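You operate a simulated robot arm through the tools that you are given. There is no shell and no other tool. Be economical: measure what you need, move in short steps, check, and stop when the job is done.

The job below is to be done with a simulated two-armed robot. You get a single attempt, and the scene is never put back.

TASK
Put the pleated filter from the lane along the fence on the top of the hose duct. Open the sealer drawer, put the blue film scrap in the inside of the sealer drawer and shut the drawer again. Put the purple film scrap on the top slip board. Turn the pressure dial to 4 bar. Close the humidity cabinet door. Turn the wrapper turns dial to 4. Pick up the white-banded core marked "W-94" from the core shelf of the film rack with one hand, pass it to the other hand and put it on the low shelf of the labelling bench. Do these in any order. Set down upright: pleated filter, white-banded core.

It is judged by the outcome, as a careful person would: the job done as asked, and still so three seconds after it is handed in. It fails if anything else is knocked over, pushed out of place, dropped, spilled or broken.

THE ROBOT
Two 7-joint arms with two-finger parallel grippers on one trunk, on a base that drives. Base frame: it is fixed to the floor where the robot stands at the start and does not move with it; the origin is under the middle of the robot, x ahead of it, y to its left, z up. Lengths are in mm, angles in rad, forces in N, time in s.
The left shoulder is at the start at [30, 119, 935], the right one opposite. With the tool pointing down near the work surface each hand reaches from about 100 to 620 mm from the robot's upright axis, wherever it stands, measured 20 degrees to its own side. Places, roughly: blue film scrap (11x6x5 cm) [500, 2500, 600]; humidity cabinet door [4900, -3400, 1000]; inside of the sealer drawer [-2100, -300, 800]; low shelf of the labelling bench [5900, 10200, 300]; pleated filter [750, 250, 1000]; pressure dial [-2000, -1500, 800]; purple film scrap (12x6x5 cm) [-2100, 5000, 700]; sealer drawer [-2000, -300, 900]; top of the hose duct (50x13 cm) [1360, -2260, 600]; top slip board [-2000, 0, 750]; white-banded core [5750, 8750, 1000]; wrapper turns dial [7200, -1700, 1300]. Payload 3.43 kg a hand.
The TCP of each hand is the grasp point between the finger pads, 30 mm short of the fingertips. In the tool frame z runs along the fingers and y along their closing line. The gripper opens to 94 mm. The fingers are 28 mm wide and 10 mm thick; the gripper's body (50 by 96 mm) begins 55 mm behind the TCP.
Orientation is that of the tool frame in the base frame, as a unit quaternion [x, y, z, w]. With the fingers straight down and closing along the base's y, the tool's x points along the base's -x, its y along +y and its z along -z.

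THE INTERFACE
- The arms move only by the tool arm_command. It takes "left_plan", "right_plan" or both (then of equal length, played together; a hand with none holds still); each is a list of rows, each a list of 7 numbers: the shift along the tool's x, y, z in mm, then the turn, a rotation vector about the tool's x, y, z in rad, then the closure, from 0 (fully open) to 1 (shut). In form: [[dx, dy, dz, wx, wy, wz, jaw], ...]. A call has 1 to 12 rows; each row is the pose to reach, as a shift and turn from the pose commanded when the call began, along the tool's axes at that moment. Each row takes 0.2 s and may step no farther than 50 mm and 0.15 rad from the row before; otherwise, or with a gripper value out of range, the whole call is refused. Where a pose cannot be reached the arm comes as near as it can. A force on the tool above 40 N (or 10 N above the force at the start of the call, whichever is more), or a blocked arm, ends the call early, and 0.2 s more pass. Each finger travels about 72 mm/s and halts on what it meets, pressing with about 31 N; the grip force reading is that of the motor and also rises with nothing between the fingers. The clock runs only during rows and for 0.2 s after the last one: add rows that repeat a pose to give the fingers time. The reply holds the time, the measured pose of the TCP, the force on the tool along the base axes, the opening and the grip force, in the units named above and with some noise, with the torque about the TCP (base axes, N m) and any sound that the robot's microphone picked up, and new pictures: "show" is both (left out), scene, wrist or none (wrist: the cameras of the hands that moved).
- Cameras (640 x 400 px; columns grow to the right, rows downward): "scene" is now at [42, 17.4, 1637.3]; the picture's right is [0.23, -0.97, 0.00], its down [-0.77, -0.18, -0.61] and it looks along [0.60, 0.14, -0.79] (base axes); focal length 269 px, centre (320, 200). "left" rides on the left gripper at [76, -14, -102] in its tool frame; the picture's right is [0.18, 0.98, 0.00], its down [-0.75, 0.14, -0.64] and it looks along [-0.63, 0.12, 0.77] (tool axes); focal length 243 px, centre (320, 200). "right" rides on the right gripper at [76, 14, -102] in its tool frame; the picture's right is [-0.18, 0.98, 0.00], its down [-0.75, -0.14, -0.64] and it looks along [-0.63, -0.12, 0.77] (tool axes); focal length 243 px, centre (320, 200). There is no depth. A picture from a camera that has moved, and an enlarged one, comes with that camera's place and axes in the base frame and with its lens.
- move_column(by): slides the trunk up (or, below 0, down) by that many mm; the arms and the scene camera ride with it, the base frame stays. It gives what a move gives, with no picture.
- steer(legs): drives the robot by 1 to 6 legs, each [ahead, turn to the left] in mm and rad, along the robot's own axes; the way and the turn of a leg run together, so that a leg with both is an arc; at most 1500 mm and 3.142 rad a leg. The arms and the cameras ride along, it lands a little off, and it stops where it bumps. It gives what a move gives, and a new picture of the scene camera.
- pan_tilt(pan, tilt): turns the head with the scene camera to pan (to the left, within 2.496 rad either way) and tilt (down, from -0.506 to 1.204), counted from straight ahead of the robot. It gives what a move gives, and a new picture of the scene camera.
- close_up(camera, box): a new picture of the part [left, top, right, bottom] of that camera's present view, enlarged. No time passes.
- finish_job(): hands the job in; it is judged then, once.

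Go step by step. Nothing tells you exact positions but the pictures and the camera data: compare them with the known pose of the tool, close in by small moves and look again before you grip or let go. The budget is 207 turns and 260 pictures, counting those below and the enlarged ones. Unless the task says otherwise, let go and move clear before handing in, and close with one line.

The tools are called after "Call:" by a JSON object that holds its "name" and its "arguments". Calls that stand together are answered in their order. arm_command: Moves the arms, as the interface text tells. Its arguments: {"type":"object","properties":{"left_plan":{"type":"array"},"right_plan":{"type":"array"},"show":{"type":"string","enum":["both","scene","wrist","none"]}},"required":[]} The other tools are called the same way: move_column (by) slides the trunk up or down; steer (legs) drives the base; pan_tilt (pan, tilt) turns the head that bears the scene camera; close_up (camera, box) takes an enlarged picture of a part of a camera's view; finish_job () hands the job in.

At the start:

```text
t: 0.0
left_ee_pos: [493.2, 337.6, 1054.8]
left_tool_rot: [-0.002, 1.0, 0.0, 0.0]
left_ft_force: [0.0, 0.7, -0.1]
left_torque: [0.01, -0.02, 0.04]
left_gripper_width: 94.1
left_finger_force: 0.1
right_ee_pos: [355.2, -74.5, 1069.0]
right_tool_rot: [-0.001, 1.0, 0.0, 0.0]
right_ft_force: [0.2, 1.0, -0.6]
right_torque: [-0.03, 0.01, 0.01]
right_gripper_width: 94.1
right_finger_force: 0.1
trunk travel left (down, up): [-200.0, 210.0]
robot x, y, heading: [1.7, -3.9, -0.004]
head pan, tilt: [0.232, 0.911]
```

scene: 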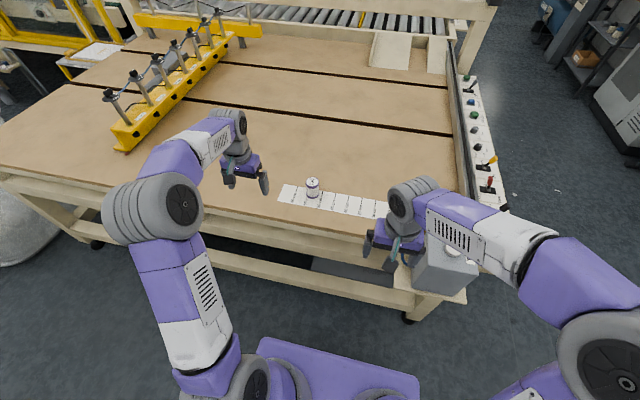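
right: 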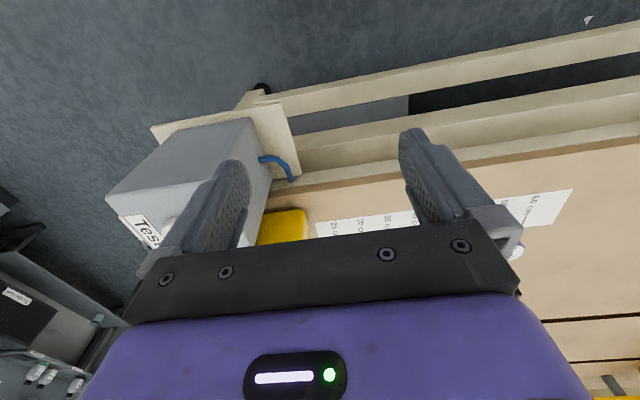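
left: 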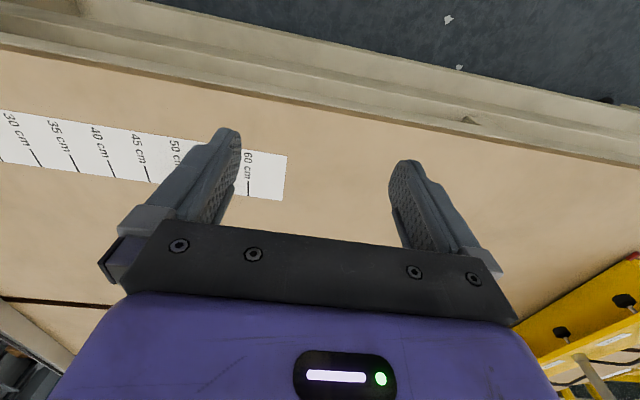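

I see a large table with a yellow fence on the left and a small white cylinder on a ruler strip. I'll look closer at both first.

Call:
{"name": "close_up", "arguments": {"camera": "scene", "box": [240, 130, 440, 255]}}

Call:
{"name": "close_up", "arguments": {"camera": "scene", "box": [80, 0, 280, 125]}}

```text
3.20 times, centred on (340, 192) of scene
camera zoom: at [42.0, 17.4, 1637.3], right [0.23, -0.97, 0.0], down [-0.77, -0.18, -0.61], along [0.6, 0.14, -0.79], focal length 860 px, centre (256, 224)
```

zoom: 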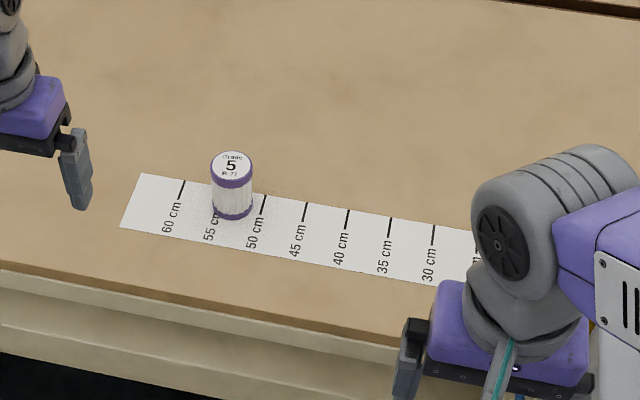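

```text
3.20 times, centred on (180, 62) of scene
camera zoom: at [42.0, 17.4, 1637.3], right [0.23, -0.97, 0.0], down [-0.77, -0.18, -0.61], along [0.6, 0.14, -0.79], focal length 860 px, centre (768, 640)
```

zoom: 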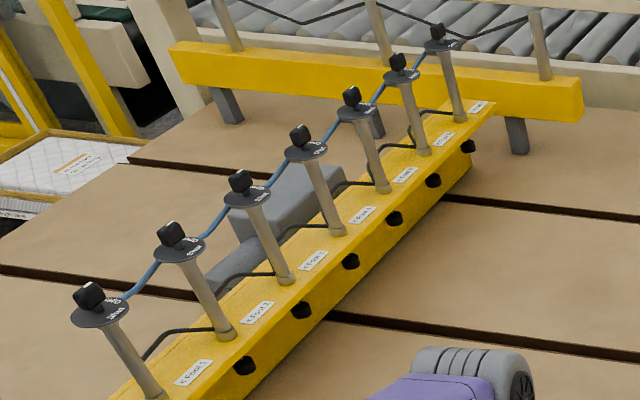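

The cylinder with purple rings may be the filter; I need to survey more of the room.

Call:
{"name": "pan_tilt", "arguments": {"pan": 0.3, "tilt": 0.45}}

Call:
{"name": "pan_tilt", "arguments": {"pan": -0.9, "tilt": 0.4}}

Call:
{"name": "pan_tilt", "arguments": {"pan": -2.3, "tilt": 0.4}}

Call:
{"name": "pan_tilt", "arguments": {"pan": 1.6, "tilt": 0.4}}

Call:
{"name": "pan_tilt", "arguments": {"pan": 2.496, "tilt": 0.4}}

```text
t: 0.9
left_ee_pos: [494.0, 337.9, 1055.4]
left_tool_rot: [-0.002, 1.0, -0.001, 0.001]
left_ft_force: [0.8, 0.1, -0.5]
left_torque: [0.02, 0.01, 0.01]
left_gripper_width: 94.1
left_finger_force: 0.1
right_ee_pos: [355.2, -74.4, 1069.7]
right_tool_rot: [-0.002, 1.0, 0.0, 0.0]
right_ft_force: [0.0, 0.7, 0.0]
right_torque: [0.02, 0.0, 0.01]
right_gripper_width: 94.0
right_finger_force: 0.0
trunk travel left (down, up): [-200.0, 210.0]
robot x, y, heading: [-1.6, 3.4, 0.001]
head pan, tilt: [0.3, 0.45]
camera scene: at [56.9, 27.4, 1676.3], right [0.3, -0.96, 0.0], down [-0.42, -0.13, -0.9], along [0.86, 0.27, -0.44], focal length 269 px, centre (320, 200)
```

scene: 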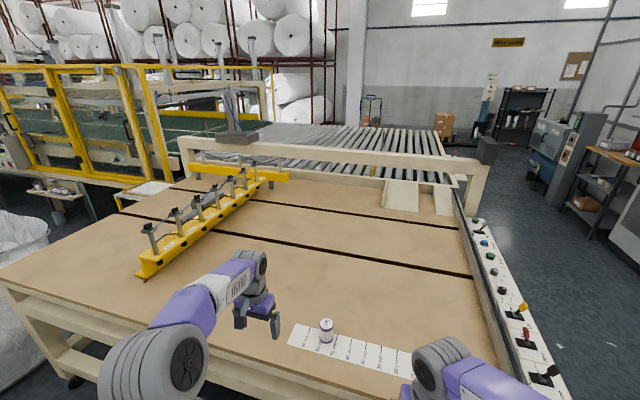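

```text
t: 2.3
left_ee_pos: [492.2, 338.3, 1053.9]
left_tool_rot: [-0.002, 1.0, 0.0, 0.0]
left_ft_force: [0.0, 0.6, -0.5]
left_torque: [-0.01, 0.01, -0.03]
left_gripper_width: 93.8
left_finger_force: 0.1
right_ee_pos: [355.2, -74.6, 1070.6]
right_tool_rot: [-0.002, 1.0, 0.0, 0.0]
right_ft_force: [-0.4, -0.7, -0.5]
right_torque: [-0.01, 0.03, -0.02]
right_gripper_width: 93.8
right_finger_force: 0.0
trunk travel left (down, up): [-200.0, 210.0]
robot x, y, heading: [0.8, 1.5, -0.001]
head pan, tilt: [-0.901, 0.4]
camera scene: at [26.7, -72.3, 1681.0], right [-0.78, -0.62, 0.0], down [-0.24, 0.3, -0.92], along [0.57, -0.72, -0.39], focal length 269 px, centre (320, 200)
```

scene: 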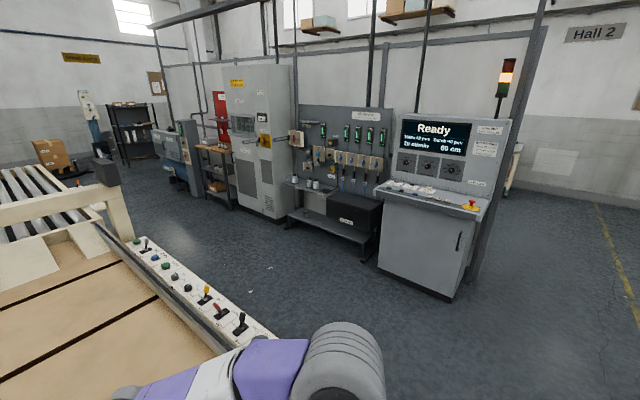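

```text
t: 3.8
left_ee_pos: [493.3, 338.1, 1053.6]
left_tool_rot: [-0.002, 1.0, 0.0, 0.001]
left_ft_force: [0.3, -0.5, 0.7]
left_torque: [-0.02, 0.0, -0.01]
left_gripper_width: 93.9
left_finger_force: 0.1
right_ee_pos: [356.3, -74.5, 1069.1]
right_tool_rot: [-0.002, 1.0, 0.0, -0.001]
right_ft_force: [-0.1, -0.6, -0.7]
right_torque: [-0.03, 0.0, 0.0]
right_gripper_width: 94.1
right_finger_force: 0.0
trunk travel left (down, up): [-200.0, 210.0]
robot x, y, heading: [3.2, 6.0, 0.002]
head pan, tilt: [-2.3, 0.4]
camera scene: at [-92.6, -68.9, 1681.0], right [-0.75, 0.67, 0.0], down [0.26, 0.29, -0.92], along [-0.61, -0.69, -0.39], focal length 269 px, centre (320, 200)
```

scene: 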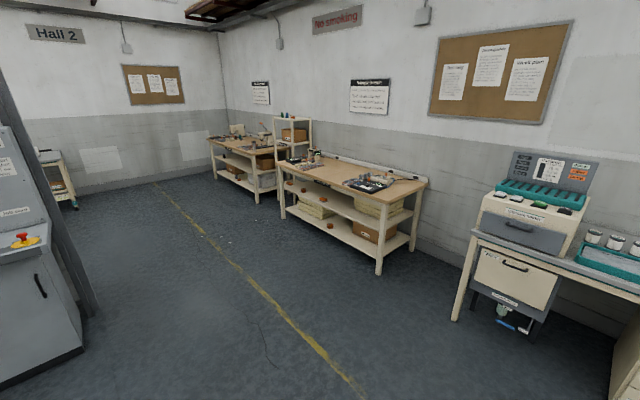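

```text
t: 7.0
left_ee_pos: [492.9, 339.3, 1054.3]
left_tool_rot: [-0.001, 1.0, -0.001, 0.0]
left_ft_force: [1.0, 0.7, 0.2]
left_torque: [0.0, -0.01, 0.01]
left_gripper_width: 94.2
left_finger_force: 0.1
right_ee_pos: [355.2, -74.2, 1069.6]
right_tool_rot: [-0.002, 1.0, 0.0, 0.0]
right_ft_force: [-0.2, -0.6, -0.4]
right_torque: [0.01, 0.02, -0.01]
right_gripper_width: 94.0
right_finger_force: 0.0
trunk travel left (down, up): [-200.0, 210.0]
robot x, y, heading: [-1.8, -3.1, -0.001]
head pan, tilt: [1.6, 0.4]
camera scene: at [-33.6, 92.8, 1681.0], right [1.0, 0.03, 0.0], down [0.01, -0.39, -0.92], along [-0.03, 0.92, -0.39], focal length 269 px, centre (320, 200)
```

scene: 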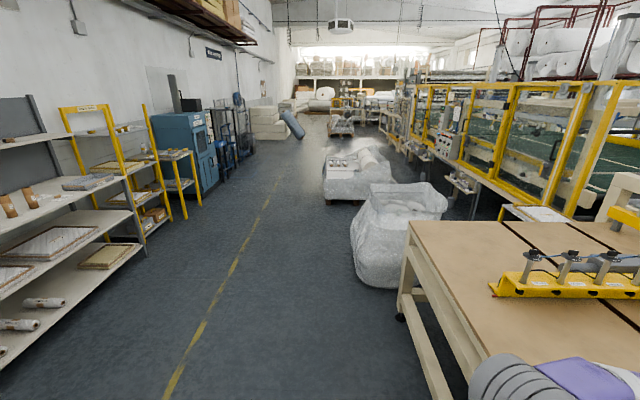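

```text
t: 8.2
left_ee_pos: [492.7, 339.0, 1054.1]
left_tool_rot: [-0.002, 1.0, 0.0, 0.0]
left_ft_force: [-0.6, -0.2, 0.1]
left_torque: [0.0, 0.0, -0.04]
left_gripper_width: 94.1
left_finger_force: 0.0
right_ee_pos: [356.3, -73.8, 1071.2]
right_tool_rot: [-0.001, 1.0, -0.001, 0.0]
right_ft_force: [0.3, 0.8, 0.7]
right_torque: [0.0, 0.01, 0.02]
right_gripper_width: 94.1
right_finger_force: 0.1
trunk travel left (down, up): [-200.0, 210.0]
robot x, y, heading: [-0.8, 1.4, 0.001]
head pan, tilt: [2.496, 0.4]
camera scene: at [-104.8, 56.0, 1681.0], right [0.6, 0.8, 0.0], down [0.31, -0.23, -0.92], along [-0.74, 0.56, -0.39], focal length 269 px, centre (320, 200)
```

scene: 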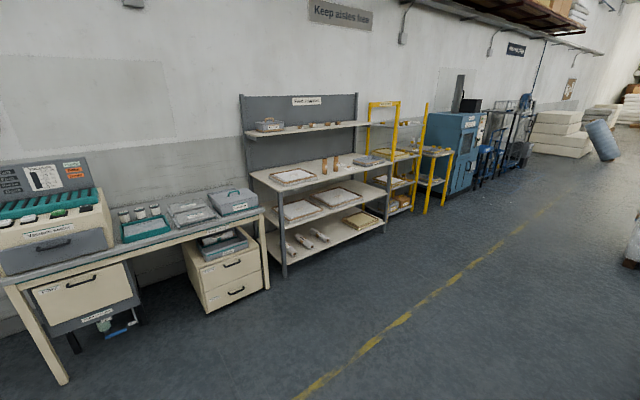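

The filter stands on the ruler strip, at about (667, 187), table top z≈850. I'll drive a little closer and look down.

Call:
{"name": "pan_tilt", "arguments": {"pan": 0.2, "tilt": 1.0}}

Call:
{"name": "steer", "arguments": {"legs": [[120, 0]]}}

```text
t: 10.4
left_ee_pos: [492.6, 338.4, 1054.7]
left_tool_rot: [-0.002, 1.0, 0.001, 0.0]
left_ft_force: [-1.1, 0.2, -0.6]
left_torque: [0.03, 0.01, -0.01]
left_gripper_width: 94.2
left_finger_force: 0.1
right_ee_pos: [356.1, -74.5, 1070.4]
right_tool_rot: [-0.001, 1.0, 0.0, 0.001]
right_ft_force: [0.3, -1.3, -0.3]
right_torque: [-0.01, 0.01, 0.03]
right_gripper_width: 94.3
right_finger_force: 0.0
trunk travel left (down, up): [-200.0, 210.0]
robot x, y, heading: [1.4, 1.4, -0.002]
head pan, tilt: [0.201, 1.0]
camera scene: at [37.4, 14.1, 1630.8], right [0.2, -0.98, 0.0], down [-0.82, -0.17, -0.54], along [0.53, 0.11, -0.84], focal length 269 px, centre (320, 200)
```

scene: 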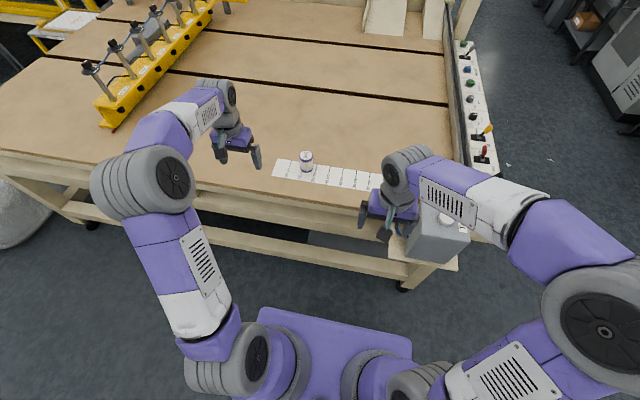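

```text
t: 11.6
left_ee_pos: [613.9, 339.0, 1053.7]
left_tool_rot: [-0.003, 1.0, 0.0, -0.001]
left_ft_force: [0.2, 0.0, -1.0]
left_torque: [0.0, -0.01, 0.03]
left_gripper_width: 94.0
left_finger_force: 0.0
right_ee_pos: [476.9, -74.9, 1069.6]
right_tool_rot: [-0.001, 1.0, 0.0, -0.001]
right_ft_force: [1.1, -0.4, -0.4]
right_torque: [-0.01, 0.01, 0.01]
right_gripper_width: 94.1
right_finger_force: 0.2
trunk travel left (down, up): [-200.0, 210.0]
robot x, y, heading: [121.3, 0.5, -0.002]
head pan, tilt: [0.201, 1.0]
camera scene: at [158.9, 14.1, 1630.7], right [0.2, -0.98, 0.0], down [-0.82, -0.17, -0.54], along [0.53, 0.11, -0.84], focal length 269 px, centre (320, 200)
```

scene: 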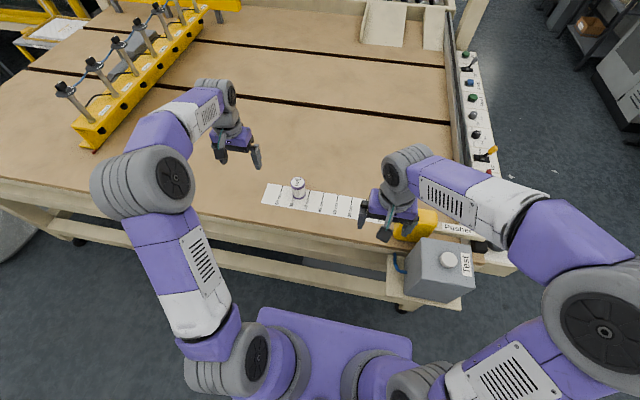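

I'll move the left hand over the filter and check with the wrist camera.

Call:
{"name": "arm_command", "arguments": {"left_plan": [[-15, -40, 10, 0, 0, 0, 0], [-30, -80, 20, 0, 0, 0, 0], [-45, -115, 35, 0, 0, 0, 0], [-54, -147, 50, 0, 0, 0, 0], [-54, -147, 50, 0, 0, 0, 0]], "show": "both"}}

```text
t: 12.8
left_ee_pos: [666.8, 192.0, 1002.7]
left_tool_rot: [-0.003, 1.0, 0.0, 0.0]
left_ft_force: [0.3, -0.7, -1.0]
left_torque: [-0.02, -0.03, -0.02]
left_gripper_width: 94.0
left_finger_force: 0.0
right_ee_pos: [475.7, -73.8, 1069.8]
right_tool_rot: [-0.002, 1.0, 0.001, 0.0]
right_ft_force: [-0.6, -0.6, 0.5]
right_torque: [0.0, -0.01, 0.03]
right_gripper_width: 94.2
right_finger_force: 0.1
trunk travel left (down, up): [-200.0, 210.0]
robot x, y, heading: [122.7, -2.1, 0.002]
head pan, tilt: [0.201, 1.0]
camera scene: at [157.1, 14.7, 1630.8], right [0.2, -0.98, 0.0], down [-0.82, -0.17, -0.54], along [0.53, 0.11, -0.84], focal length 269 px, centre (320, 200)
camera left: at [590.8, 176.5, 1105.5], right [-0.19, 0.98, 0.0], down [0.75, 0.15, 0.64], along [0.63, 0.12, -0.77], focal length 243 px, centre (320, 200)
```

scene: 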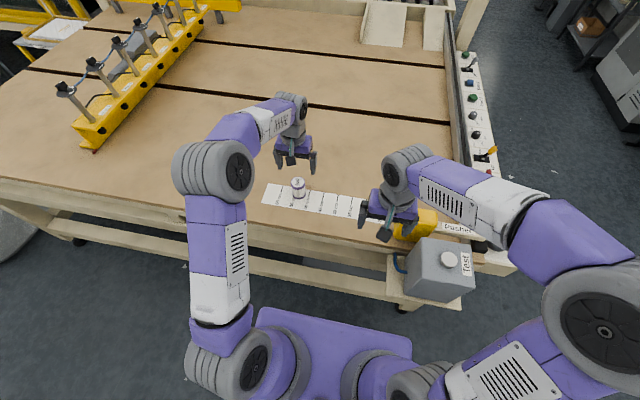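
left: 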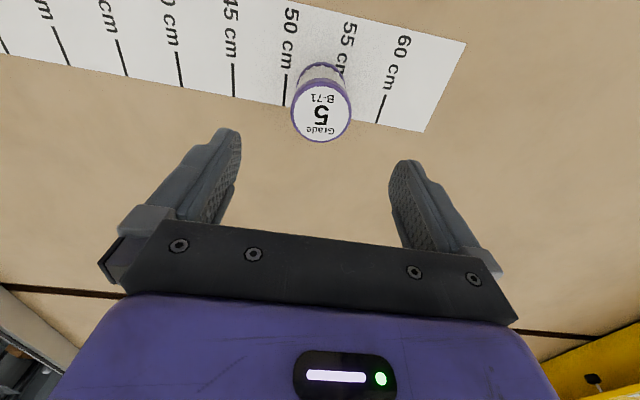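

The filter's centre is at about (658, 190). I'll shift slightly, descend and grip.

Call:
{"name": "arm_command", "arguments": {"left_plan": [[8, -2, 0, 0, 0, 0, 0], [8, -2, 40, 0, 0, 0, 0], [8, -2, 80, 0, 0, 0, 0], [8, -2, 110, 0, 0, 0, 0], [8, -2, 110, 0, 0, 0, 0]], "show": "wrist"}}

```text
t: 14.0
left_ee_pos: [658.5, 190.3, 893.3]
left_tool_rot: [-0.003, 1.0, 0.0, 0.0]
left_ft_force: [-0.5, 0.3, 0.7]
left_torque: [-0.05, 0.0, -0.01]
left_gripper_width: 94.0
left_finger_force: 0.0
right_ee_pos: [475.4, -74.6, 1069.2]
right_tool_rot: [-0.003, 1.0, 0.0, -0.001]
right_ft_force: [-0.7, -0.2, 0.5]
right_torque: [0.05, 0.01, 0.01]
right_gripper_width: 94.0
right_finger_force: 0.0
trunk travel left (down, up): [-200.0, 210.0]
robot x, y, heading: [122.0, -2.2, 0.003]
head pan, tilt: [0.201, 1.0]
camera left: at [582.3, 175.3, 995.4], right [-0.19, 0.98, 0.0], down [0.75, 0.15, 0.64], along [0.63, 0.12, -0.77], focal length 243 px, centre (320, 200)
```

left: 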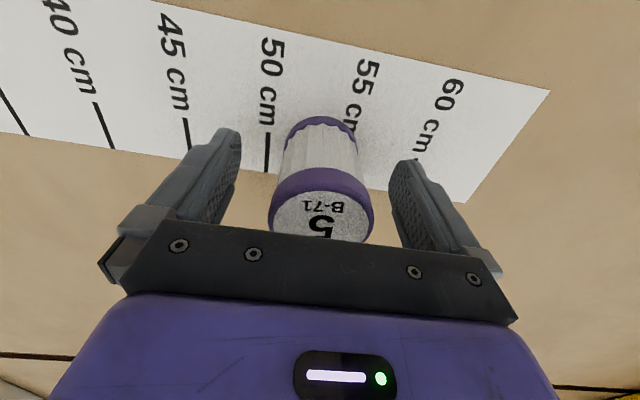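

Alignment is good; I'll close and lift.

Call:
{"name": "arm_command", "arguments": {"left_plan": [[0, 0, 0, 0, 0, 0, 0.4], [0, 0, 0, 0, 0, 0, 0.8], [0, 0, 0, 0, 0, 0, 0.8], [0, 0, -20, 0, 0, 0, 0.8], [0, 0, -60, 0, 0, 0, 0.8], [0, 0, -110, 0, 0, 0, 0.8]], "show": "wrist"}}

```text
t: 15.4
left_ee_pos: [657.6, 188.1, 1004.8]
left_tool_rot: [-0.003, 1.0, -0.001, -0.001]
left_ft_force: [0.8, 0.1, -0.5]
left_torque: [-0.03, 0.0, -0.01]
left_gripper_width: 47.0
left_finger_force: 31.2
right_ee_pos: [474.7, -74.4, 1069.8]
right_tool_rot: [-0.003, 1.0, 0.0, 0.0]
right_ft_force: [0.5, 0.4, 0.1]
right_torque: [-0.04, -0.03, -0.01]
right_gripper_width: 93.8
right_finger_force: 0.0
trunk travel left (down, up): [-200.0, 210.0]
robot x, y, heading: [117.4, -0.7, 0.0]
head pan, tilt: [0.201, 1.0]
camera left: at [582.1, 172.3, 1107.9], right [-0.19, 0.98, 0.0], down [0.75, 0.14, 0.64], along [0.63, 0.12, -0.77], focal length 243 px, centre (320, 200)
```

left: 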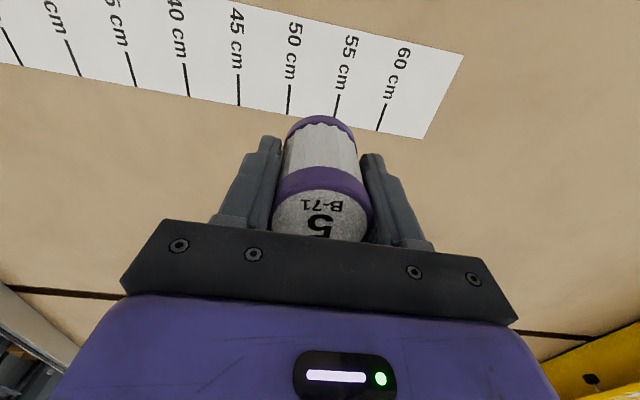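

The filter is gripped (47 mm wide, its bottom about 43 mm below the TCP). I'll back away from the table and drive towards the hose panel.

Call:
{"name": "steer", "arguments": {"legs": [[-600, 0], [0, -1.571], [1300, 0], [0, 1.571], [1000, 0]]}}

Call:
{"name": "pan_tilt", "arguments": {"pan": -0.9, "tilt": 0.5}}

```text
t: 37.4
left_ee_pos: [1036.5, -1080.5, 1003.5]
left_tool_rot: [-0.005, 1.0, 0.0, 0.0]
left_ft_force: [0.6, 0.1, -0.9]
left_torque: [-0.01, 0.02, 0.01]
left_gripper_width: 47.3
left_finger_force: 31.1
right_ee_pos: [854.3, -1342.3, 1069.0]
right_tool_rot: [-0.004, 1.0, 0.0, 0.0]
right_ft_force: [-0.1, -0.7, 0.1]
right_torque: [0.01, -0.02, -0.03]
right_gripper_width: 94.0
right_finger_force: 0.1
trunk travel left (down, up): [-200.0, 210.0]
robot x, y, heading: [495.8, -1265.2, 0.002]
head pan, tilt: [0.201, 1.0]
camera scene: at [536.3, -1255.7, 1630.8], right [0.2, -0.98, 0.0], down [-0.82, -0.17, -0.54], along [0.53, 0.11, -0.84], focal length 269 px, centre (320, 200)
```

scene: 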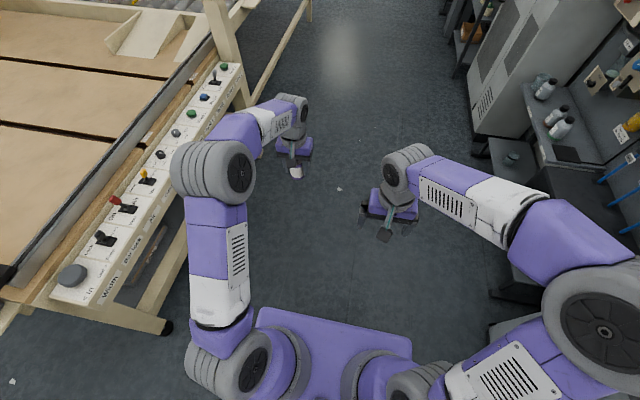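

```text
t: 38.8
left_ee_pos: [1035.2, -1080.3, 1003.9]
left_tool_rot: [-0.004, 1.0, 0.0, 0.0]
left_ft_force: [-0.3, 0.5, -0.1]
left_torque: [-0.02, 0.02, 0.0]
left_gripper_width: 47.2
left_finger_force: 31.0
right_ee_pos: [854.3, -1343.0, 1070.2]
right_tool_rot: [-0.005, 1.0, 0.001, -0.001]
right_ft_force: [-0.4, -0.2, 0.2]
right_torque: [0.02, 0.01, 0.01]
right_gripper_width: 94.2
right_finger_force: 0.1
trunk travel left (down, up): [-200.0, 210.0]
robot x, y, heading: [494.2, -1271.7, 0.002]
head pan, tilt: [-0.901, 0.499]
camera scene: at [524.7, -1340.9, 1671.9], right [-0.78, -0.63, 0.0], down [-0.3, 0.37, -0.88], along [0.55, -0.68, -0.48], focal length 269 px, centre (320, 200)
```

scene: 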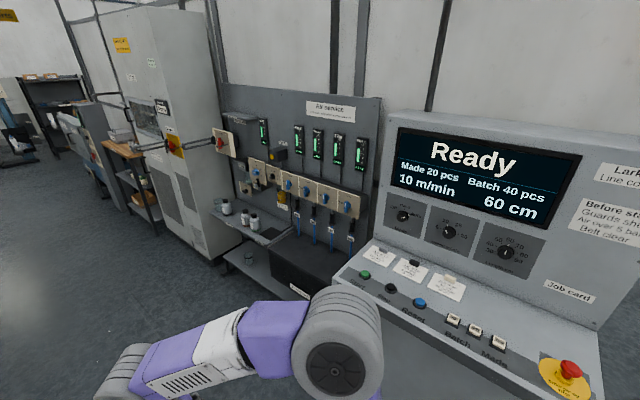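

The dark box under the panel is the hose duct. I'll drive to face it.

Call:
{"name": "steer", "arguments": {"legs": [[750, 0], [0, -1.573]]}}

Call:
{"name": "pan_tilt", "arguments": {"pan": 0.1, "tilt": 0.75}}

```text
t: 46.5
left_ee_pos: [1466.6, -1789.2, 1003.4]
left_tool_rot: [0.682, 0.731, 0.0, 0.0]
left_ft_force: [-0.5, -1.0, -1.0]
left_torque: [-0.03, 0.0, 0.01]
left_gripper_width: 47.2
left_finger_force: 31.0
right_ee_pos: [1194.1, -1622.9, 1069.5]
right_tool_rot: [0.682, 0.731, 0.0, 0.0]
right_ft_force: [-0.3, -0.6, 0.4]
right_torque: [0.05, -0.03, 0.02]
right_gripper_width: 93.9
right_finger_force: 0.1
trunk travel left (down, up): [-200.0, 210.0]
robot x, y, heading: [1249.6, -1265.4, -1.506]
head pan, tilt: [-0.901, 0.499]
camera scene: at [1174.8, -1294.2, 1671.9], right [-0.67, 0.74, 0.0], down [0.35, 0.32, -0.88], along [-0.65, -0.59, -0.48], focal length 269 px, centre (320, 200)
```

scene: 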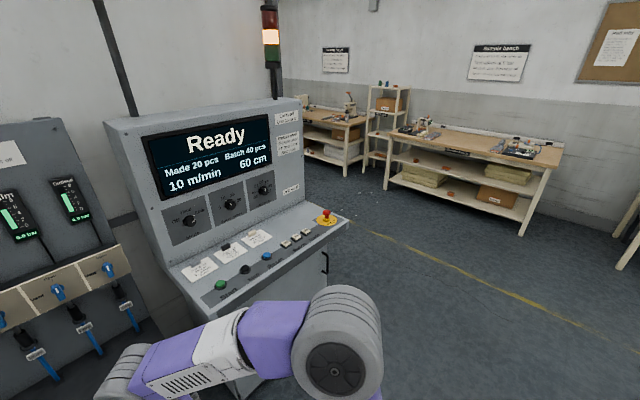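

```text
t: 47.8
left_ee_pos: [1467.1, -1788.8, 1004.9]
left_tool_rot: [0.682, 0.731, 0.001, 0.0]
left_ft_force: [-0.5, 0.8, -0.8]
left_torque: [0.0, -0.02, 0.05]
left_gripper_width: 47.4
left_finger_force: 31.2
right_ee_pos: [1194.2, -1623.7, 1069.6]
right_tool_rot: [0.682, 0.731, -0.001, 0.0]
right_ft_force: [0.3, 0.3, 0.4]
right_torque: [-0.04, -0.01, 0.01]
right_gripper_width: 93.8
right_finger_force: 0.0
trunk travel left (down, up): [-200.0, 210.0]
robot x, y, heading: [1245.1, -1262.6, -1.506]
head pan, tilt: [0.099, 0.75]
camera scene: at [1256.0, -1314.8, 1649.9], right [-0.99, -0.16, 0.0], down [-0.11, 0.67, -0.73], along [0.12, -0.72, -0.68], focal length 269 px, centre (320, 200)
```

scene: 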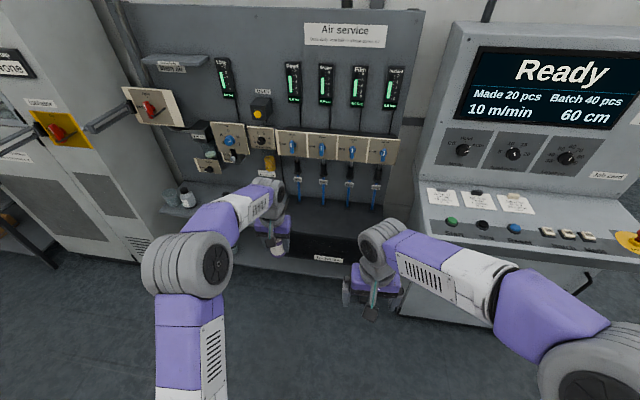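

Call:
{"name": "close_up", "arguments": {"camera": "scene", "box": [160, 140, 420, 300]}}

Call:
{"name": "close_up", "arguments": {"camera": "left", "box": [0, 0, 640, 400]}}

```text
2.46 times, centred on (290, 220) of scene
camera zoom: at [1256.0, -1314.8, 1649.9], right [-0.99, -0.16, 0.0], down [-0.11, 0.67, -0.73], along [0.12, -0.72, -0.68], focal length 661 px, centre (394, 151)
```

zoom: 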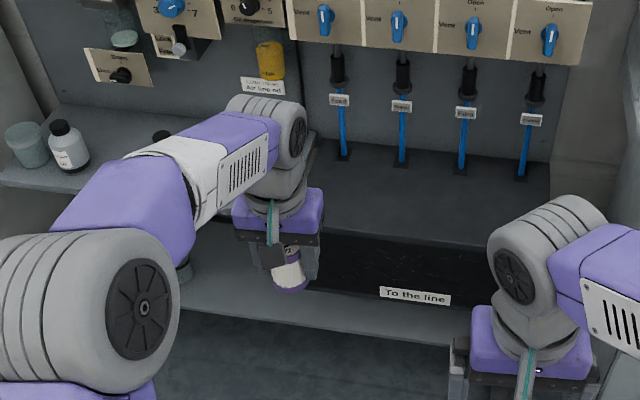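

```text
1.00 times, centred on (320, 200) of left (not enlarged: the box is as wide or as high as the picture)
camera zoom: at [1447.9, -1713.9, 1107.2], right [0.97, 0.25, 0.0], down [0.19, -0.74, 0.64], along [0.16, -0.62, -0.77], focal length 243 px, centre (320, 200)
```

zoom: 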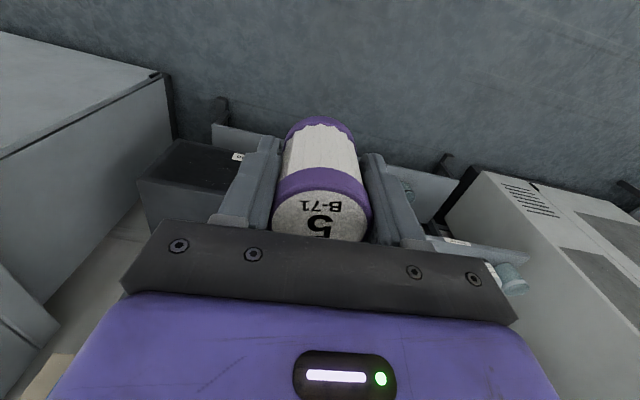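

Next I'll drive in towards the duct, ending at about (1330, −1620) facing it, keeping the right elbow clear of the console.

Call:
{"name": "steer", "arguments": {"legs": [[0, 0.176], [347, 0], [0, -0.245]]}}

```text
t: 51.6
left_ee_pos: [1512.0, -2143.0, 1004.3]
left_tool_rot: [0.708, 0.706, 0.0, 0.0]
left_ft_force: [-0.4, -0.3, -0.7]
left_torque: [0.02, 0.02, 0.01]
left_gripper_width: 47.1
left_finger_force: 31.0
right_ee_pos: [1252.5, -1958.2, 1070.6]
right_tool_rot: [0.708, 0.706, 0.0, 0.0]
right_ft_force: [-0.3, -0.5, -0.3]
right_torque: [-0.02, -0.01, -0.02]
right_gripper_width: 93.8
right_finger_force: 0.1
trunk travel left (down, up): [-200.0, 210.0]
robot x, y, heading: [1327.4, -1603.5, -1.576]
head pan, tilt: [0.099, 0.75]
camera scene: at [1334.5, -1655.6, 1649.9], right [-1.0, -0.09, 0.0], down [-0.06, 0.68, -0.73], along [0.07, -0.73, -0.68], focal length 269 px, centre (320, 200)
```

scene: 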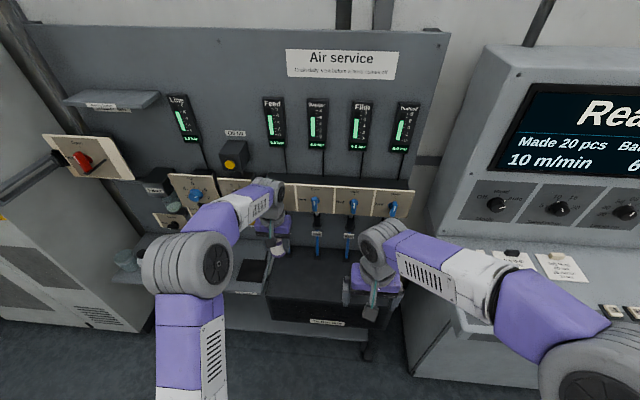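

I'll move laterally and forward over the duct, then lower partway.

Call:
{"name": "arm_command", "arguments": {"left_plan": [[-20, -35, 20, 0, 0, 0, 0.8], [-45, -70, 40, 0, 0, 0, 0.8], [-75, -95, 60, 0, 0, 0, 0.8], [-105, -112, 80, 0, 0, 0, 0.8], [-112, -112, 120, 0, 0, 0, 0.8], [-112, -112, 165, 0, 0, 0, 0.8], [-112, -112, 210, 0, 0, 0, 0.8], [-112, -112, 250, 0, 0, 0, 0.8], [-112, -112, 250, 0, 0, 0, 0.8]]}}

```text
t: 53.6
left_ee_pos: [1402.1, -2238.0, 757.0]
left_tool_rot: [0.708, 0.706, 0.0, 0.001]
left_ft_force: [0.7, -0.2, -1.6]
left_torque: [0.01, -0.04, 0.03]
left_gripper_width: 47.9
left_finger_force: 31.1
left hand out of reach, approached as far as the arm can: row 5, 6, 7, 8, 9
right_ee_pos: [1252.3, -1957.6, 1069.1]
right_tool_rot: [0.708, 0.707, 0.0, 0.0]
right_ft_force: [0.3, 0.6, 0.0]
right_torque: [-0.01, 0.03, -0.01]
right_gripper_width: 94.0
right_finger_force: 0.0
trunk travel left (down, up): [-200.0, 210.0]
robot x, y, heading: [1326.7, -1600.8, -1.574]
head pan, tilt: [0.099, 0.75]
camera scene: at [1335.1, -1655.0, 1650.0], right [-1.0, -0.09, 0.0], down [-0.06, 0.68, -0.73], along [0.07, -0.73, -0.68], focal length 269 px, centre (320, 200)
camera left: at [1387.6, -2161.8, 860.1], right [0.98, 0.18, 0.0], down [0.14, -0.75, 0.64], along [0.12, -0.63, -0.77], focal length 243 px, centre (320, 200)
```

scene: 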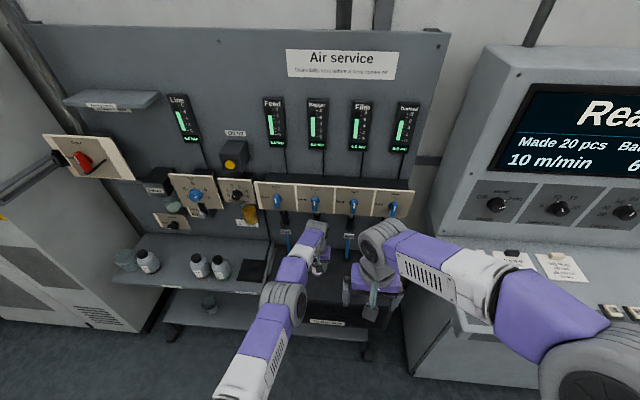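
left: 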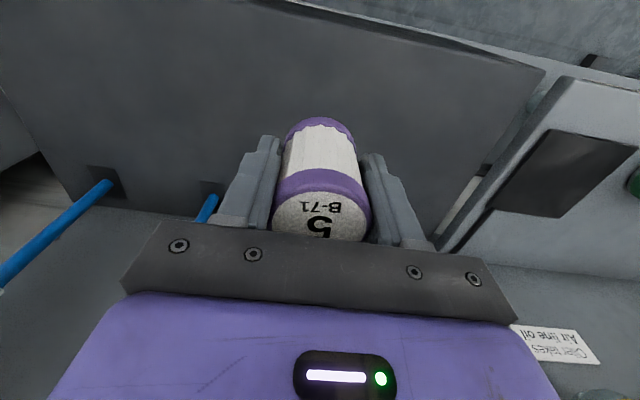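

The duct top is at z≈600, and the arm is at the end of its reach. I'll drive 60 mm forward and finish lowering with the arm.

Call:
{"name": "steer", "arguments": {"legs": [[60, 0]]}}

Call:
{"name": "arm_command", "arguments": {"left_plan": [[20, 0, 20, 0, 0, 0, 0.8], [40, 0, 50, 0, 0, 0, 0.8], [40, 0, 90, 0, 0, 0, 0.8], [40, 0, 90, 0, 0, 0, 0.8]]}}

```text
t: 54.6
left_ee_pos: [1397.3, -2280.6, 747.0]
left_tool_rot: [0.709, 0.705, 0.006, -0.006]
left_ft_force: [0.4, 0.5, -1.5]
left_torque: [0.0, 0.04, 0.01]
left_gripper_width: 47.3
left_finger_force: 31.6
right_ee_pos: [1251.4, -2006.4, 1070.8]
right_tool_rot: [0.707, 0.707, 0.0, -0.001]
right_ft_force: [0.1, -0.1, 0.7]
right_torque: [-0.01, 0.02, 0.02]
right_gripper_width: 93.9
right_finger_force: 0.1
trunk travel left (down, up): [-200.0, 210.0]
robot x, y, heading: [1327.0, -1651.0, -1.575]
head pan, tilt: [0.099, 0.75]
stopped in leg 1: the robot was blocked; the commanded pose is now the measured one
camera scene: at [1334.7, -1702.9, 1649.8], right [-1.0, -0.1, 0.0], down [-0.07, 0.68, -0.73], along [0.07, -0.73, -0.68], focal length 269 px, centre (320, 200)
```

scene: 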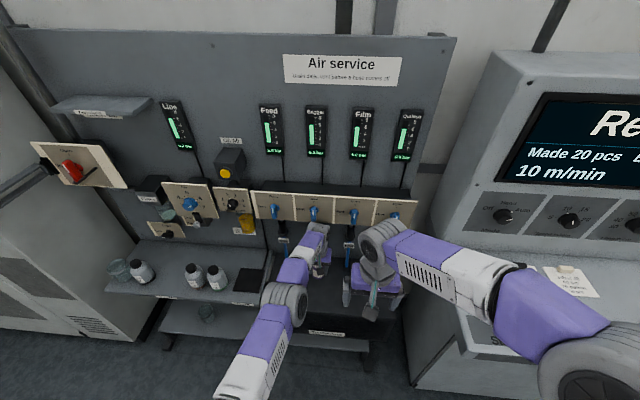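

```text
t: 55.6
left_ee_pos: [1398.3, -2238.4, 662.2]
left_tool_rot: [0.709, 0.705, 0.005, -0.006]
left_ft_force: [0.0, 0.1, -0.3]
left_torque: [-0.01, 0.0, 0.01]
left_gripper_width: 47.8
left_finger_force: 30.7
right_ee_pos: [1251.2, -2007.4, 1068.7]
right_tool_rot: [0.707, 0.707, 0.0, -0.001]
right_ft_force: [0.6, 0.4, 0.8]
right_torque: [0.01, 0.01, -0.01]
right_gripper_width: 93.9
right_finger_force: 0.1
trunk travel left (down, up): [-200.0, 210.0]
robot x, y, heading: [1326.0, -1650.5, -1.575]
head pan, tilt: [0.099, 0.75]
camera scene: at [1334.8, -1704.5, 1650.0], right [-1.0, -0.1, 0.0], down [-0.07, 0.68, -0.73], along [0.07, -0.73, -0.68], focal length 269 px, centre (320, 200)
camera left: at [1384.1, -2164.4, 766.4], right [0.98, 0.18, 0.0], down [0.14, -0.76, 0.63], along [0.11, -0.62, -0.78], focal length 243 px, centre (320, 200)
```

scene: 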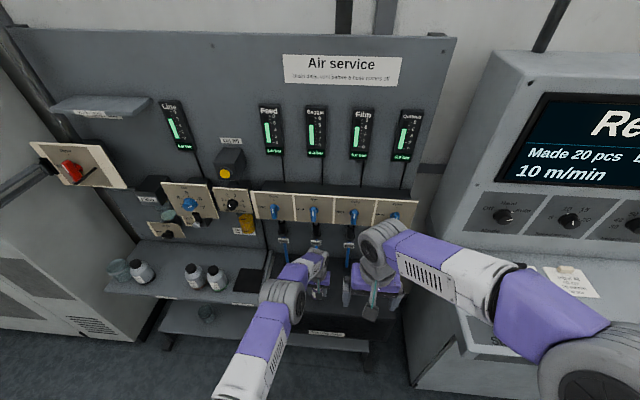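
left: 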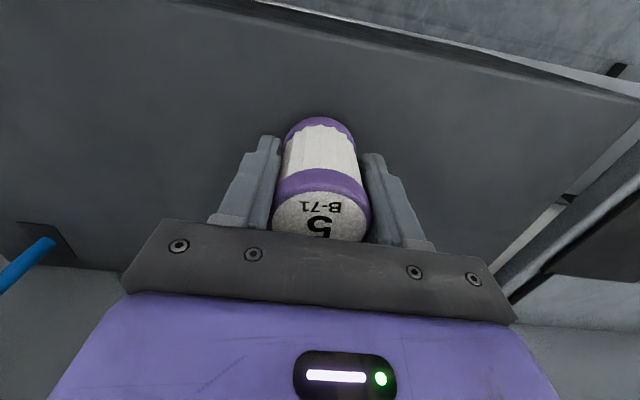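

Something blocked the base, but nothing looks displaced. I'll lower the last ~20 mm gently.

Call:
{"name": "arm_command", "arguments": {"left_plan": [[-6, 0, 6, 0, 0, 0, 0.8], [-10, 0, 11, 0, 0, 0, 0.8], [-10, 0, 15, 0, 0, 0, 0.8], [-10, 0, 18, 0, 0, 0, 0.8]], "show": "wrist"}}

```text
t: 56.6
left_ee_pos: [1399.5, -2249.1, 641.8]
left_tool_rot: [0.709, 0.705, 0.005, -0.005]
left_ft_force: [0.5, -0.1, -0.5]
left_torque: [-0.03, 0.03, -0.01]
left_gripper_width: 47.6
left_finger_force: 30.8
right_ee_pos: [1251.9, -2007.6, 1070.0]
right_tool_rot: [0.707, 0.707, 0.001, -0.001]
right_ft_force: [0.4, -0.8, -0.2]
right_torque: [0.0, -0.01, -0.01]
right_gripper_width: 94.0
right_finger_force: 0.1
trunk travel left (down, up): [-200.0, 210.0]
robot x, y, heading: [1329.8, -1656.8, -1.576]
head pan, tilt: [0.099, 0.75]
camera left: at [1385.9, -2174.8, 747.3], right [0.98, 0.18, 0.0], down [0.14, -0.76, 0.63], along [0.11, -0.62, -0.78], focal length 243 px, centre (320, 200)
```

left: 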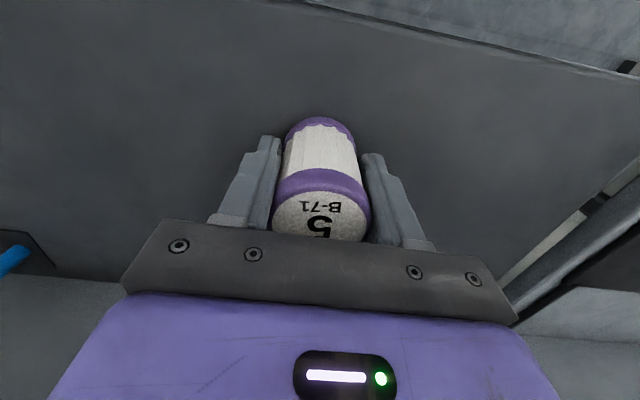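

No contact yet; I'll continue slowly.

Call:
{"name": "arm_command", "arguments": {"left_plan": [[0, 0, 3, 0, 0, 0, 0.8], [0, 0, 6, 0, 0, 0, 0.8], [0, 0, 9, 0, 0, 0, 0.8], [0, 0, 12, 0, 0, 0, 0.8]], "show": "none"}}

Call:
{"name": "arm_command", "arguments": {"left_plan": [[0, 0, 2, 0, 0, 0, 0.8], [0, 0, 4, 0, 0, 0, 0.8], [0, 0, 6, 0, 0, 0, 0.8], [0, 0, 8, 0, 0, 0, 0.8]], "show": "wrist"}}

```text
t: 57.6
left_ee_pos: [1401.3, -2245.2, 634.7]
left_tool_rot: [0.709, 0.706, 0.002, -0.004]
left_ft_force: [-2.0, -4.7, 26.0]
left_torque: [-0.11, 0.02, -0.03]
left_gripper_width: 46.9
left_finger_force: 31.3
left hand out of reach, approached as far as the arm can: row 3, 4
right_ee_pos: [1251.0, -2006.2, 1070.0]
right_tool_rot: [0.707, 0.707, 0.0, 0.0]
right_ft_force: [0.3, 0.1, -0.6]
right_torque: [-0.02, 0.0, -0.04]
right_gripper_width: 94.2
right_finger_force: 0.0
trunk travel left (down, up): [-200.0, 210.0]
robot x, y, heading: [1328.8, -1654.2, -1.57]
head pan, tilt: [0.099, 0.75]
```

```text
t: 58.6
left_ee_pos: [1400.5, -2245.2, 630.7]
left_tool_rot: [0.708, 0.706, 0.002, -0.002]
left_ft_force: [-4.1, -9.0, 29.5]
left_torque: [-0.15, 0.08, -0.01]
left_gripper_width: 47.1
left_finger_force: 31.1
left hand out of reach, approached as far as the arm can: row 4
right_ee_pos: [1250.8, -2007.7, 1071.5]
right_tool_rot: [0.707, 0.707, 0.0, 0.001]
right_ft_force: [-0.4, -0.2, 0.7]
right_torque: [0.0, -0.02, 0.03]
right_gripper_width: 93.9
right_finger_force: 0.1
trunk travel left (down, up): [-200.0, 210.0]
robot x, y, heading: [1322.7, -1652.6, -1.573]
head pan, tilt: [0.099, 0.75]
camera left: at [1387.3, -2169.2, 733.8], right [0.98, 0.18, 0.0], down [0.14, -0.76, 0.64], along [0.12, -0.63, -0.77], focal length 243 px, centre (320, 200)
```

left: 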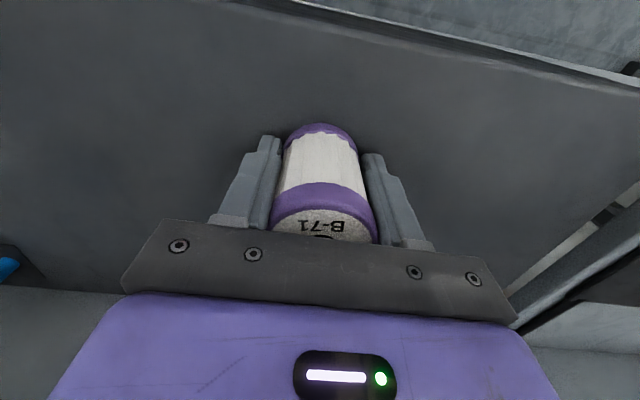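

Contact made: the filter is resting on the duct. I'll open and move straight up.

Call:
{"name": "arm_command", "arguments": {"left_plan": [[0, 0, -2, 0, 0, 0, 0.8], [0, 0, -3, 0, 0, 0, 0.4], [0, 0, -3, 0, 0, 0, 0.0], [0, 0, -3, 0, 0, 0, 0], [0, 0, -30, 0, 0, 0, 0], [0, 0, -70, 0, 0, 0, 0], [0, 0, -110, 0, 0, 0, 0], [0, 0, -150, 0, 0, 0, 0]], "show": "wrist"}}

```text
t: 60.4
left_ee_pos: [1397.6, -2245.8, 776.6]
left_tool_rot: [0.71, 0.705, 0.006, -0.006]
left_ft_force: [-0.3, 0.0, -0.6]
left_torque: [-0.02, 0.01, 0.0]
left_gripper_width: 93.8
left_finger_force: 0.0
right_ee_pos: [1251.1, -2007.4, 1069.7]
right_tool_rot: [0.707, 0.707, -0.001, 0.0]
right_ft_force: [0.7, 0.8, -0.4]
right_torque: [-0.05, 0.0, -0.02]
right_gripper_width: 94.3
right_finger_force: 0.2
trunk travel left (down, up): [-200.0, 210.0]
robot x, y, heading: [1326.9, -1651.5, -1.573]
head pan, tilt: [0.099, 0.75]
camera left: at [1383.7, -2172.1, 881.5], right [0.98, 0.18, 0.0], down [0.14, -0.77, 0.63], along [0.11, -0.62, -0.78], focal length 243 px, centre (320, 200)
```

left: 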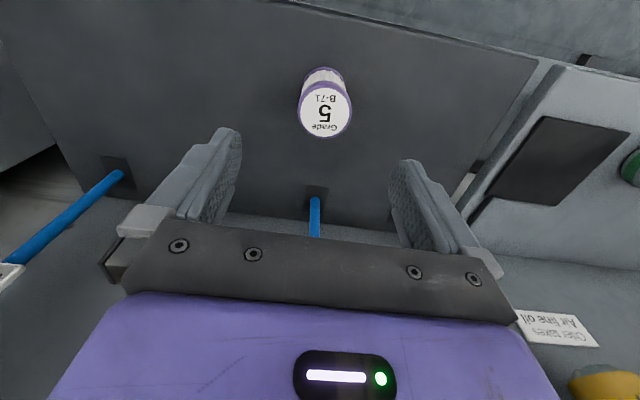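

The filter stands upright on the duct. I'll raise the hand and pull it back to a carrying pose, then back the robot off.

Call:
{"name": "arm_command", "arguments": {"left_plan": [[0, 0, -45, 0, 0, 0, 0], [10, 10, -90, 0, 0, 0, 0], [40, 30, -130, 0, 0, 0, 0], [70, 50, -170, 0, 0, 0, 0], [105, 75, -200, 0, 0, 0, 0], [140, 100, -230, 0, 0, 0, 0], [170, 120, -260, 0, 0, 0, 0], [200, 150, -290, 0, 0, 0, 0]], "show": "none"}}

Call:
{"name": "steer", "arguments": {"legs": [[-400, 0], [0, 1.571]]}}

Call:
{"name": "pan_tilt", "arguments": {"pan": 0, "tilt": 0.3}}

Call:
{"name": "pan_tilt", "arguments": {"pan": -0.6, "tilt": 0.3}}

```text
refused: row 3 steps farther than a row can; nothing moved
```

```text
t: 66.7
left_ee_pos: [1924.3, -1191.4, 776.7]
left_tool_rot: [0.006, 1.0, 0.0, -0.009]
left_ft_force: [0.3, -0.3, -0.5]
left_torque: [0.0, 0.02, -0.01]
left_gripper_width: 93.8
left_finger_force: 0.1
right_ee_pos: [1683.6, -1334.9, 1069.0]
right_tool_rot: [0.003, 1.0, 0.0, -0.001]
right_ft_force: [0.5, 0.3, -0.3]
right_torque: [0.0, 0.0, 0.01]
right_gripper_width: 93.7
right_finger_force: 0.0
trunk travel left (down, up): [-200.0, 210.0]
robot x, y, heading: [1331.0, -1254.7, -0.008]
head pan, tilt: [0.099, 0.75]
camera scene: at [1380.7, -1249.2, 1649.9], right [0.09, -1.0, 0.0], down [-0.68, -0.06, -0.73], along [0.73, 0.06, -0.68], focal length 269 px, centre (320, 200)
```

scene: 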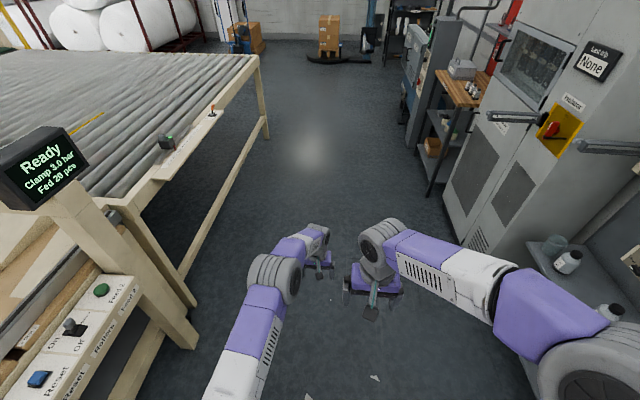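

```text
t: 67.6
left_ee_pos: [1924.1, -1191.5, 777.5]
left_tool_rot: [0.006, 1.0, -0.001, -0.007]
left_ft_force: [-0.4, 0.1, 0.8]
left_torque: [0.0, 0.0, -0.03]
left_gripper_width: 94.1
left_finger_force: 0.1
right_ee_pos: [1684.0, -1336.2, 1070.6]
right_tool_rot: [0.004, 1.0, 0.0, -0.001]
right_ft_force: [0.1, 0.7, 1.1]
right_torque: [0.0, 0.01, 0.01]
right_gripper_width: 94.1
right_finger_force: 0.1
trunk travel left (down, up): [-200.0, 210.0]
robot x, y, heading: [1331.9, -1254.1, -0.01]
head pan, tilt: [0.0, 0.3]
camera scene: at [1391.6, -1257.7, 1690.2], right [-0.01, -1.0, 0.0], down [-0.3, 0.0, -0.95], along [0.95, -0.01, -0.3], focal length 269 px, centre (320, 200)
```

scene: 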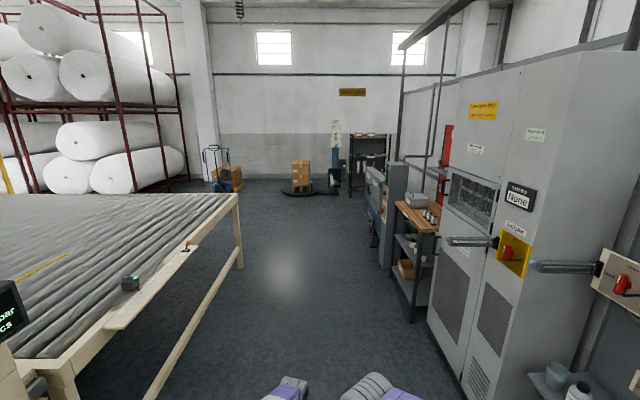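

```text
t: 68.6
left_ee_pos: [1923.7, -1191.7, 776.0]
left_tool_rot: [0.005, 1.0, 0.0, -0.008]
left_ft_force: [0.5, -0.3, 0.6]
left_torque: [0.03, 0.0, 0.03]
left_gripper_width: 94.1
left_finger_force: 0.0
right_ee_pos: [1683.0, -1335.5, 1069.7]
right_tool_rot: [0.003, 1.0, 0.001, 0.0]
right_ft_force: [-0.2, -0.2, 1.0]
right_torque: [-0.02, -0.03, -0.01]
right_gripper_width: 94.1
right_finger_force: 0.0
trunk travel left (down, up): [-200.0, 210.0]
robot x, y, heading: [1330.7, -1258.6, -0.01]
head pan, tilt: [-0.6, 0.3]
camera scene: at [1374.7, -1310.2, 1690.3], right [-0.57, -0.82, 0.0], down [-0.24, 0.17, -0.96], along [0.78, -0.55, -0.3], focal length 269 px, centre (320, 200)
```

scene: 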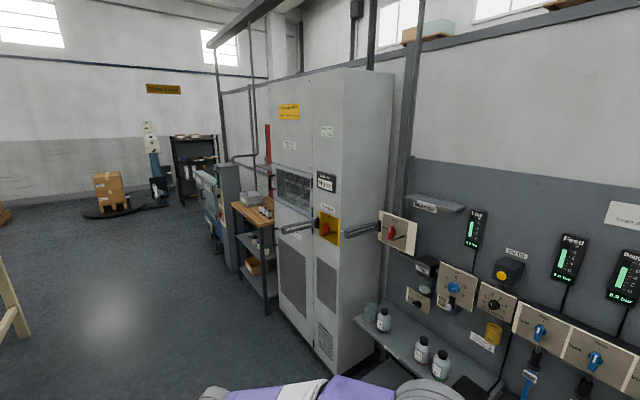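

I'll lift the left hand to a travel pose and drive along the aisle toward the humidity cabinet.

Call:
{"name": "arm_command", "arguments": {"left_plan": [[10, 10, -40, 0, 0, 0, 0], [25, 25, -80, 0, 0, 0, 0], [45, 45, -120, 0, 0, 0, 0], [65, 65, -160, 0, 0, 0, 0], [85, 85, -200, 0, 0, 0, 0], [105, 110, -230, 0, 0, 0, 0], [120, 130, -260, 0, 0, 0, 0]], "show": "none"}}

Call:
{"name": "steer", "arguments": {"legs": [[1500, 0], [800, 0]]}}

Call:
{"name": "pan_tilt", "arguments": {"pan": -0.75, "tilt": 0.35}}

```text
t: 70.2
left_ee_pos: [1808.4, -1060.1, 1035.2]
left_tool_rot: [0.007, 1.0, 0.0, -0.007]
left_ft_force: [-0.4, -0.6, 0.0]
left_torque: [-0.02, -0.03, 0.03]
left_gripper_width: 93.9
left_finger_force: 0.0
right_ee_pos: [1683.0, -1336.5, 1071.2]
right_tool_rot: [0.003, 1.0, -0.001, 0.0]
right_ft_force: [-0.2, -0.4, 0.7]
right_torque: [0.01, -0.04, -0.01]
right_gripper_width: 93.9
right_finger_force: 0.0
trunk travel left (down, up): [-200.0, 210.0]
robot x, y, heading: [1328.0, -1255.3, -0.013]
head pan, tilt: [-0.6, 0.3]
```

```text
t: 81.4
left_ee_pos: [4070.4, -1044.1, 1035.6]
left_tool_rot: [-0.006, 1.0, 0.001, -0.007]
left_ft_force: [0.2, 0.1, -0.2]
left_torque: [0.01, 0.0, 0.01]
left_gripper_width: 94.2
left_finger_force: 0.1
right_ee_pos: [3951.8, -1323.9, 1069.0]
right_tool_rot: [-0.009, 1.0, 0.0, -0.001]
right_ft_force: [-0.5, 0.1, 0.0]
right_torque: [-0.01, 0.01, 0.0]
right_gripper_width: 93.9
right_finger_force: 0.0
trunk travel left (down, up): [-200.0, 210.0]
robot x, y, heading: [3596.0, -1251.1, 0.016]
head pan, tilt: [-0.6, 0.3]
camera scene: at [3641.8, -1305.2, 1690.3], right [-0.55, -0.83, 0.0], down [-0.25, 0.16, -0.96], along [0.8, -0.53, -0.3], focal length 269 px, centre (320, 200)
```

scene: 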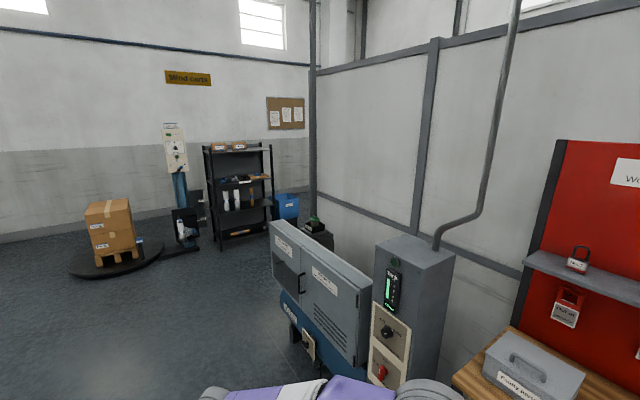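

```text
t: 82.1
left_ee_pos: [4068.8, -1044.1, 1035.7]
left_tool_rot: [-0.006, 1.0, 0.0, -0.008]
left_ft_force: [-0.3, 0.5, -0.1]
left_torque: [0.0, -0.02, 0.0]
left_gripper_width: 93.9
left_finger_force: 0.0
right_ee_pos: [3951.7, -1322.2, 1069.6]
right_tool_rot: [-0.009, 1.0, 0.0, 0.0]
right_ft_force: [0.3, 0.3, 0.0]
right_torque: [-0.01, 0.01, -0.01]
right_gripper_width: 94.0
right_finger_force: 0.0
trunk travel left (down, up): [-200.0, 210.0]
robot x, y, heading: [3597.0, -1251.2, 0.011]
head pan, tilt: [-0.75, 0.351]
camera scene: at [3632.5, -1316.1, 1685.6], right [-0.67, -0.74, 0.0], down [-0.25, 0.23, -0.94], along [0.7, -0.63, -0.34], focal length 269 px, centre (320, 200)
```

scene: 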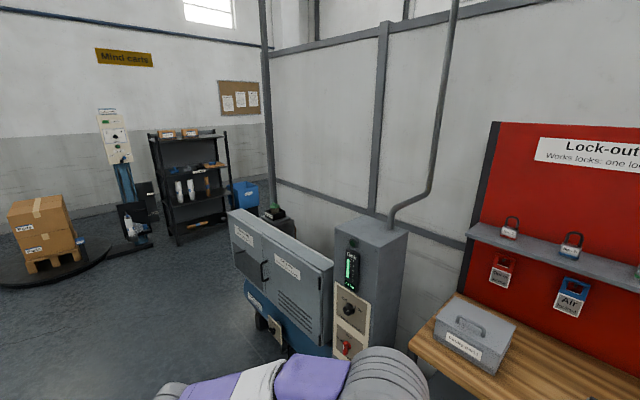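

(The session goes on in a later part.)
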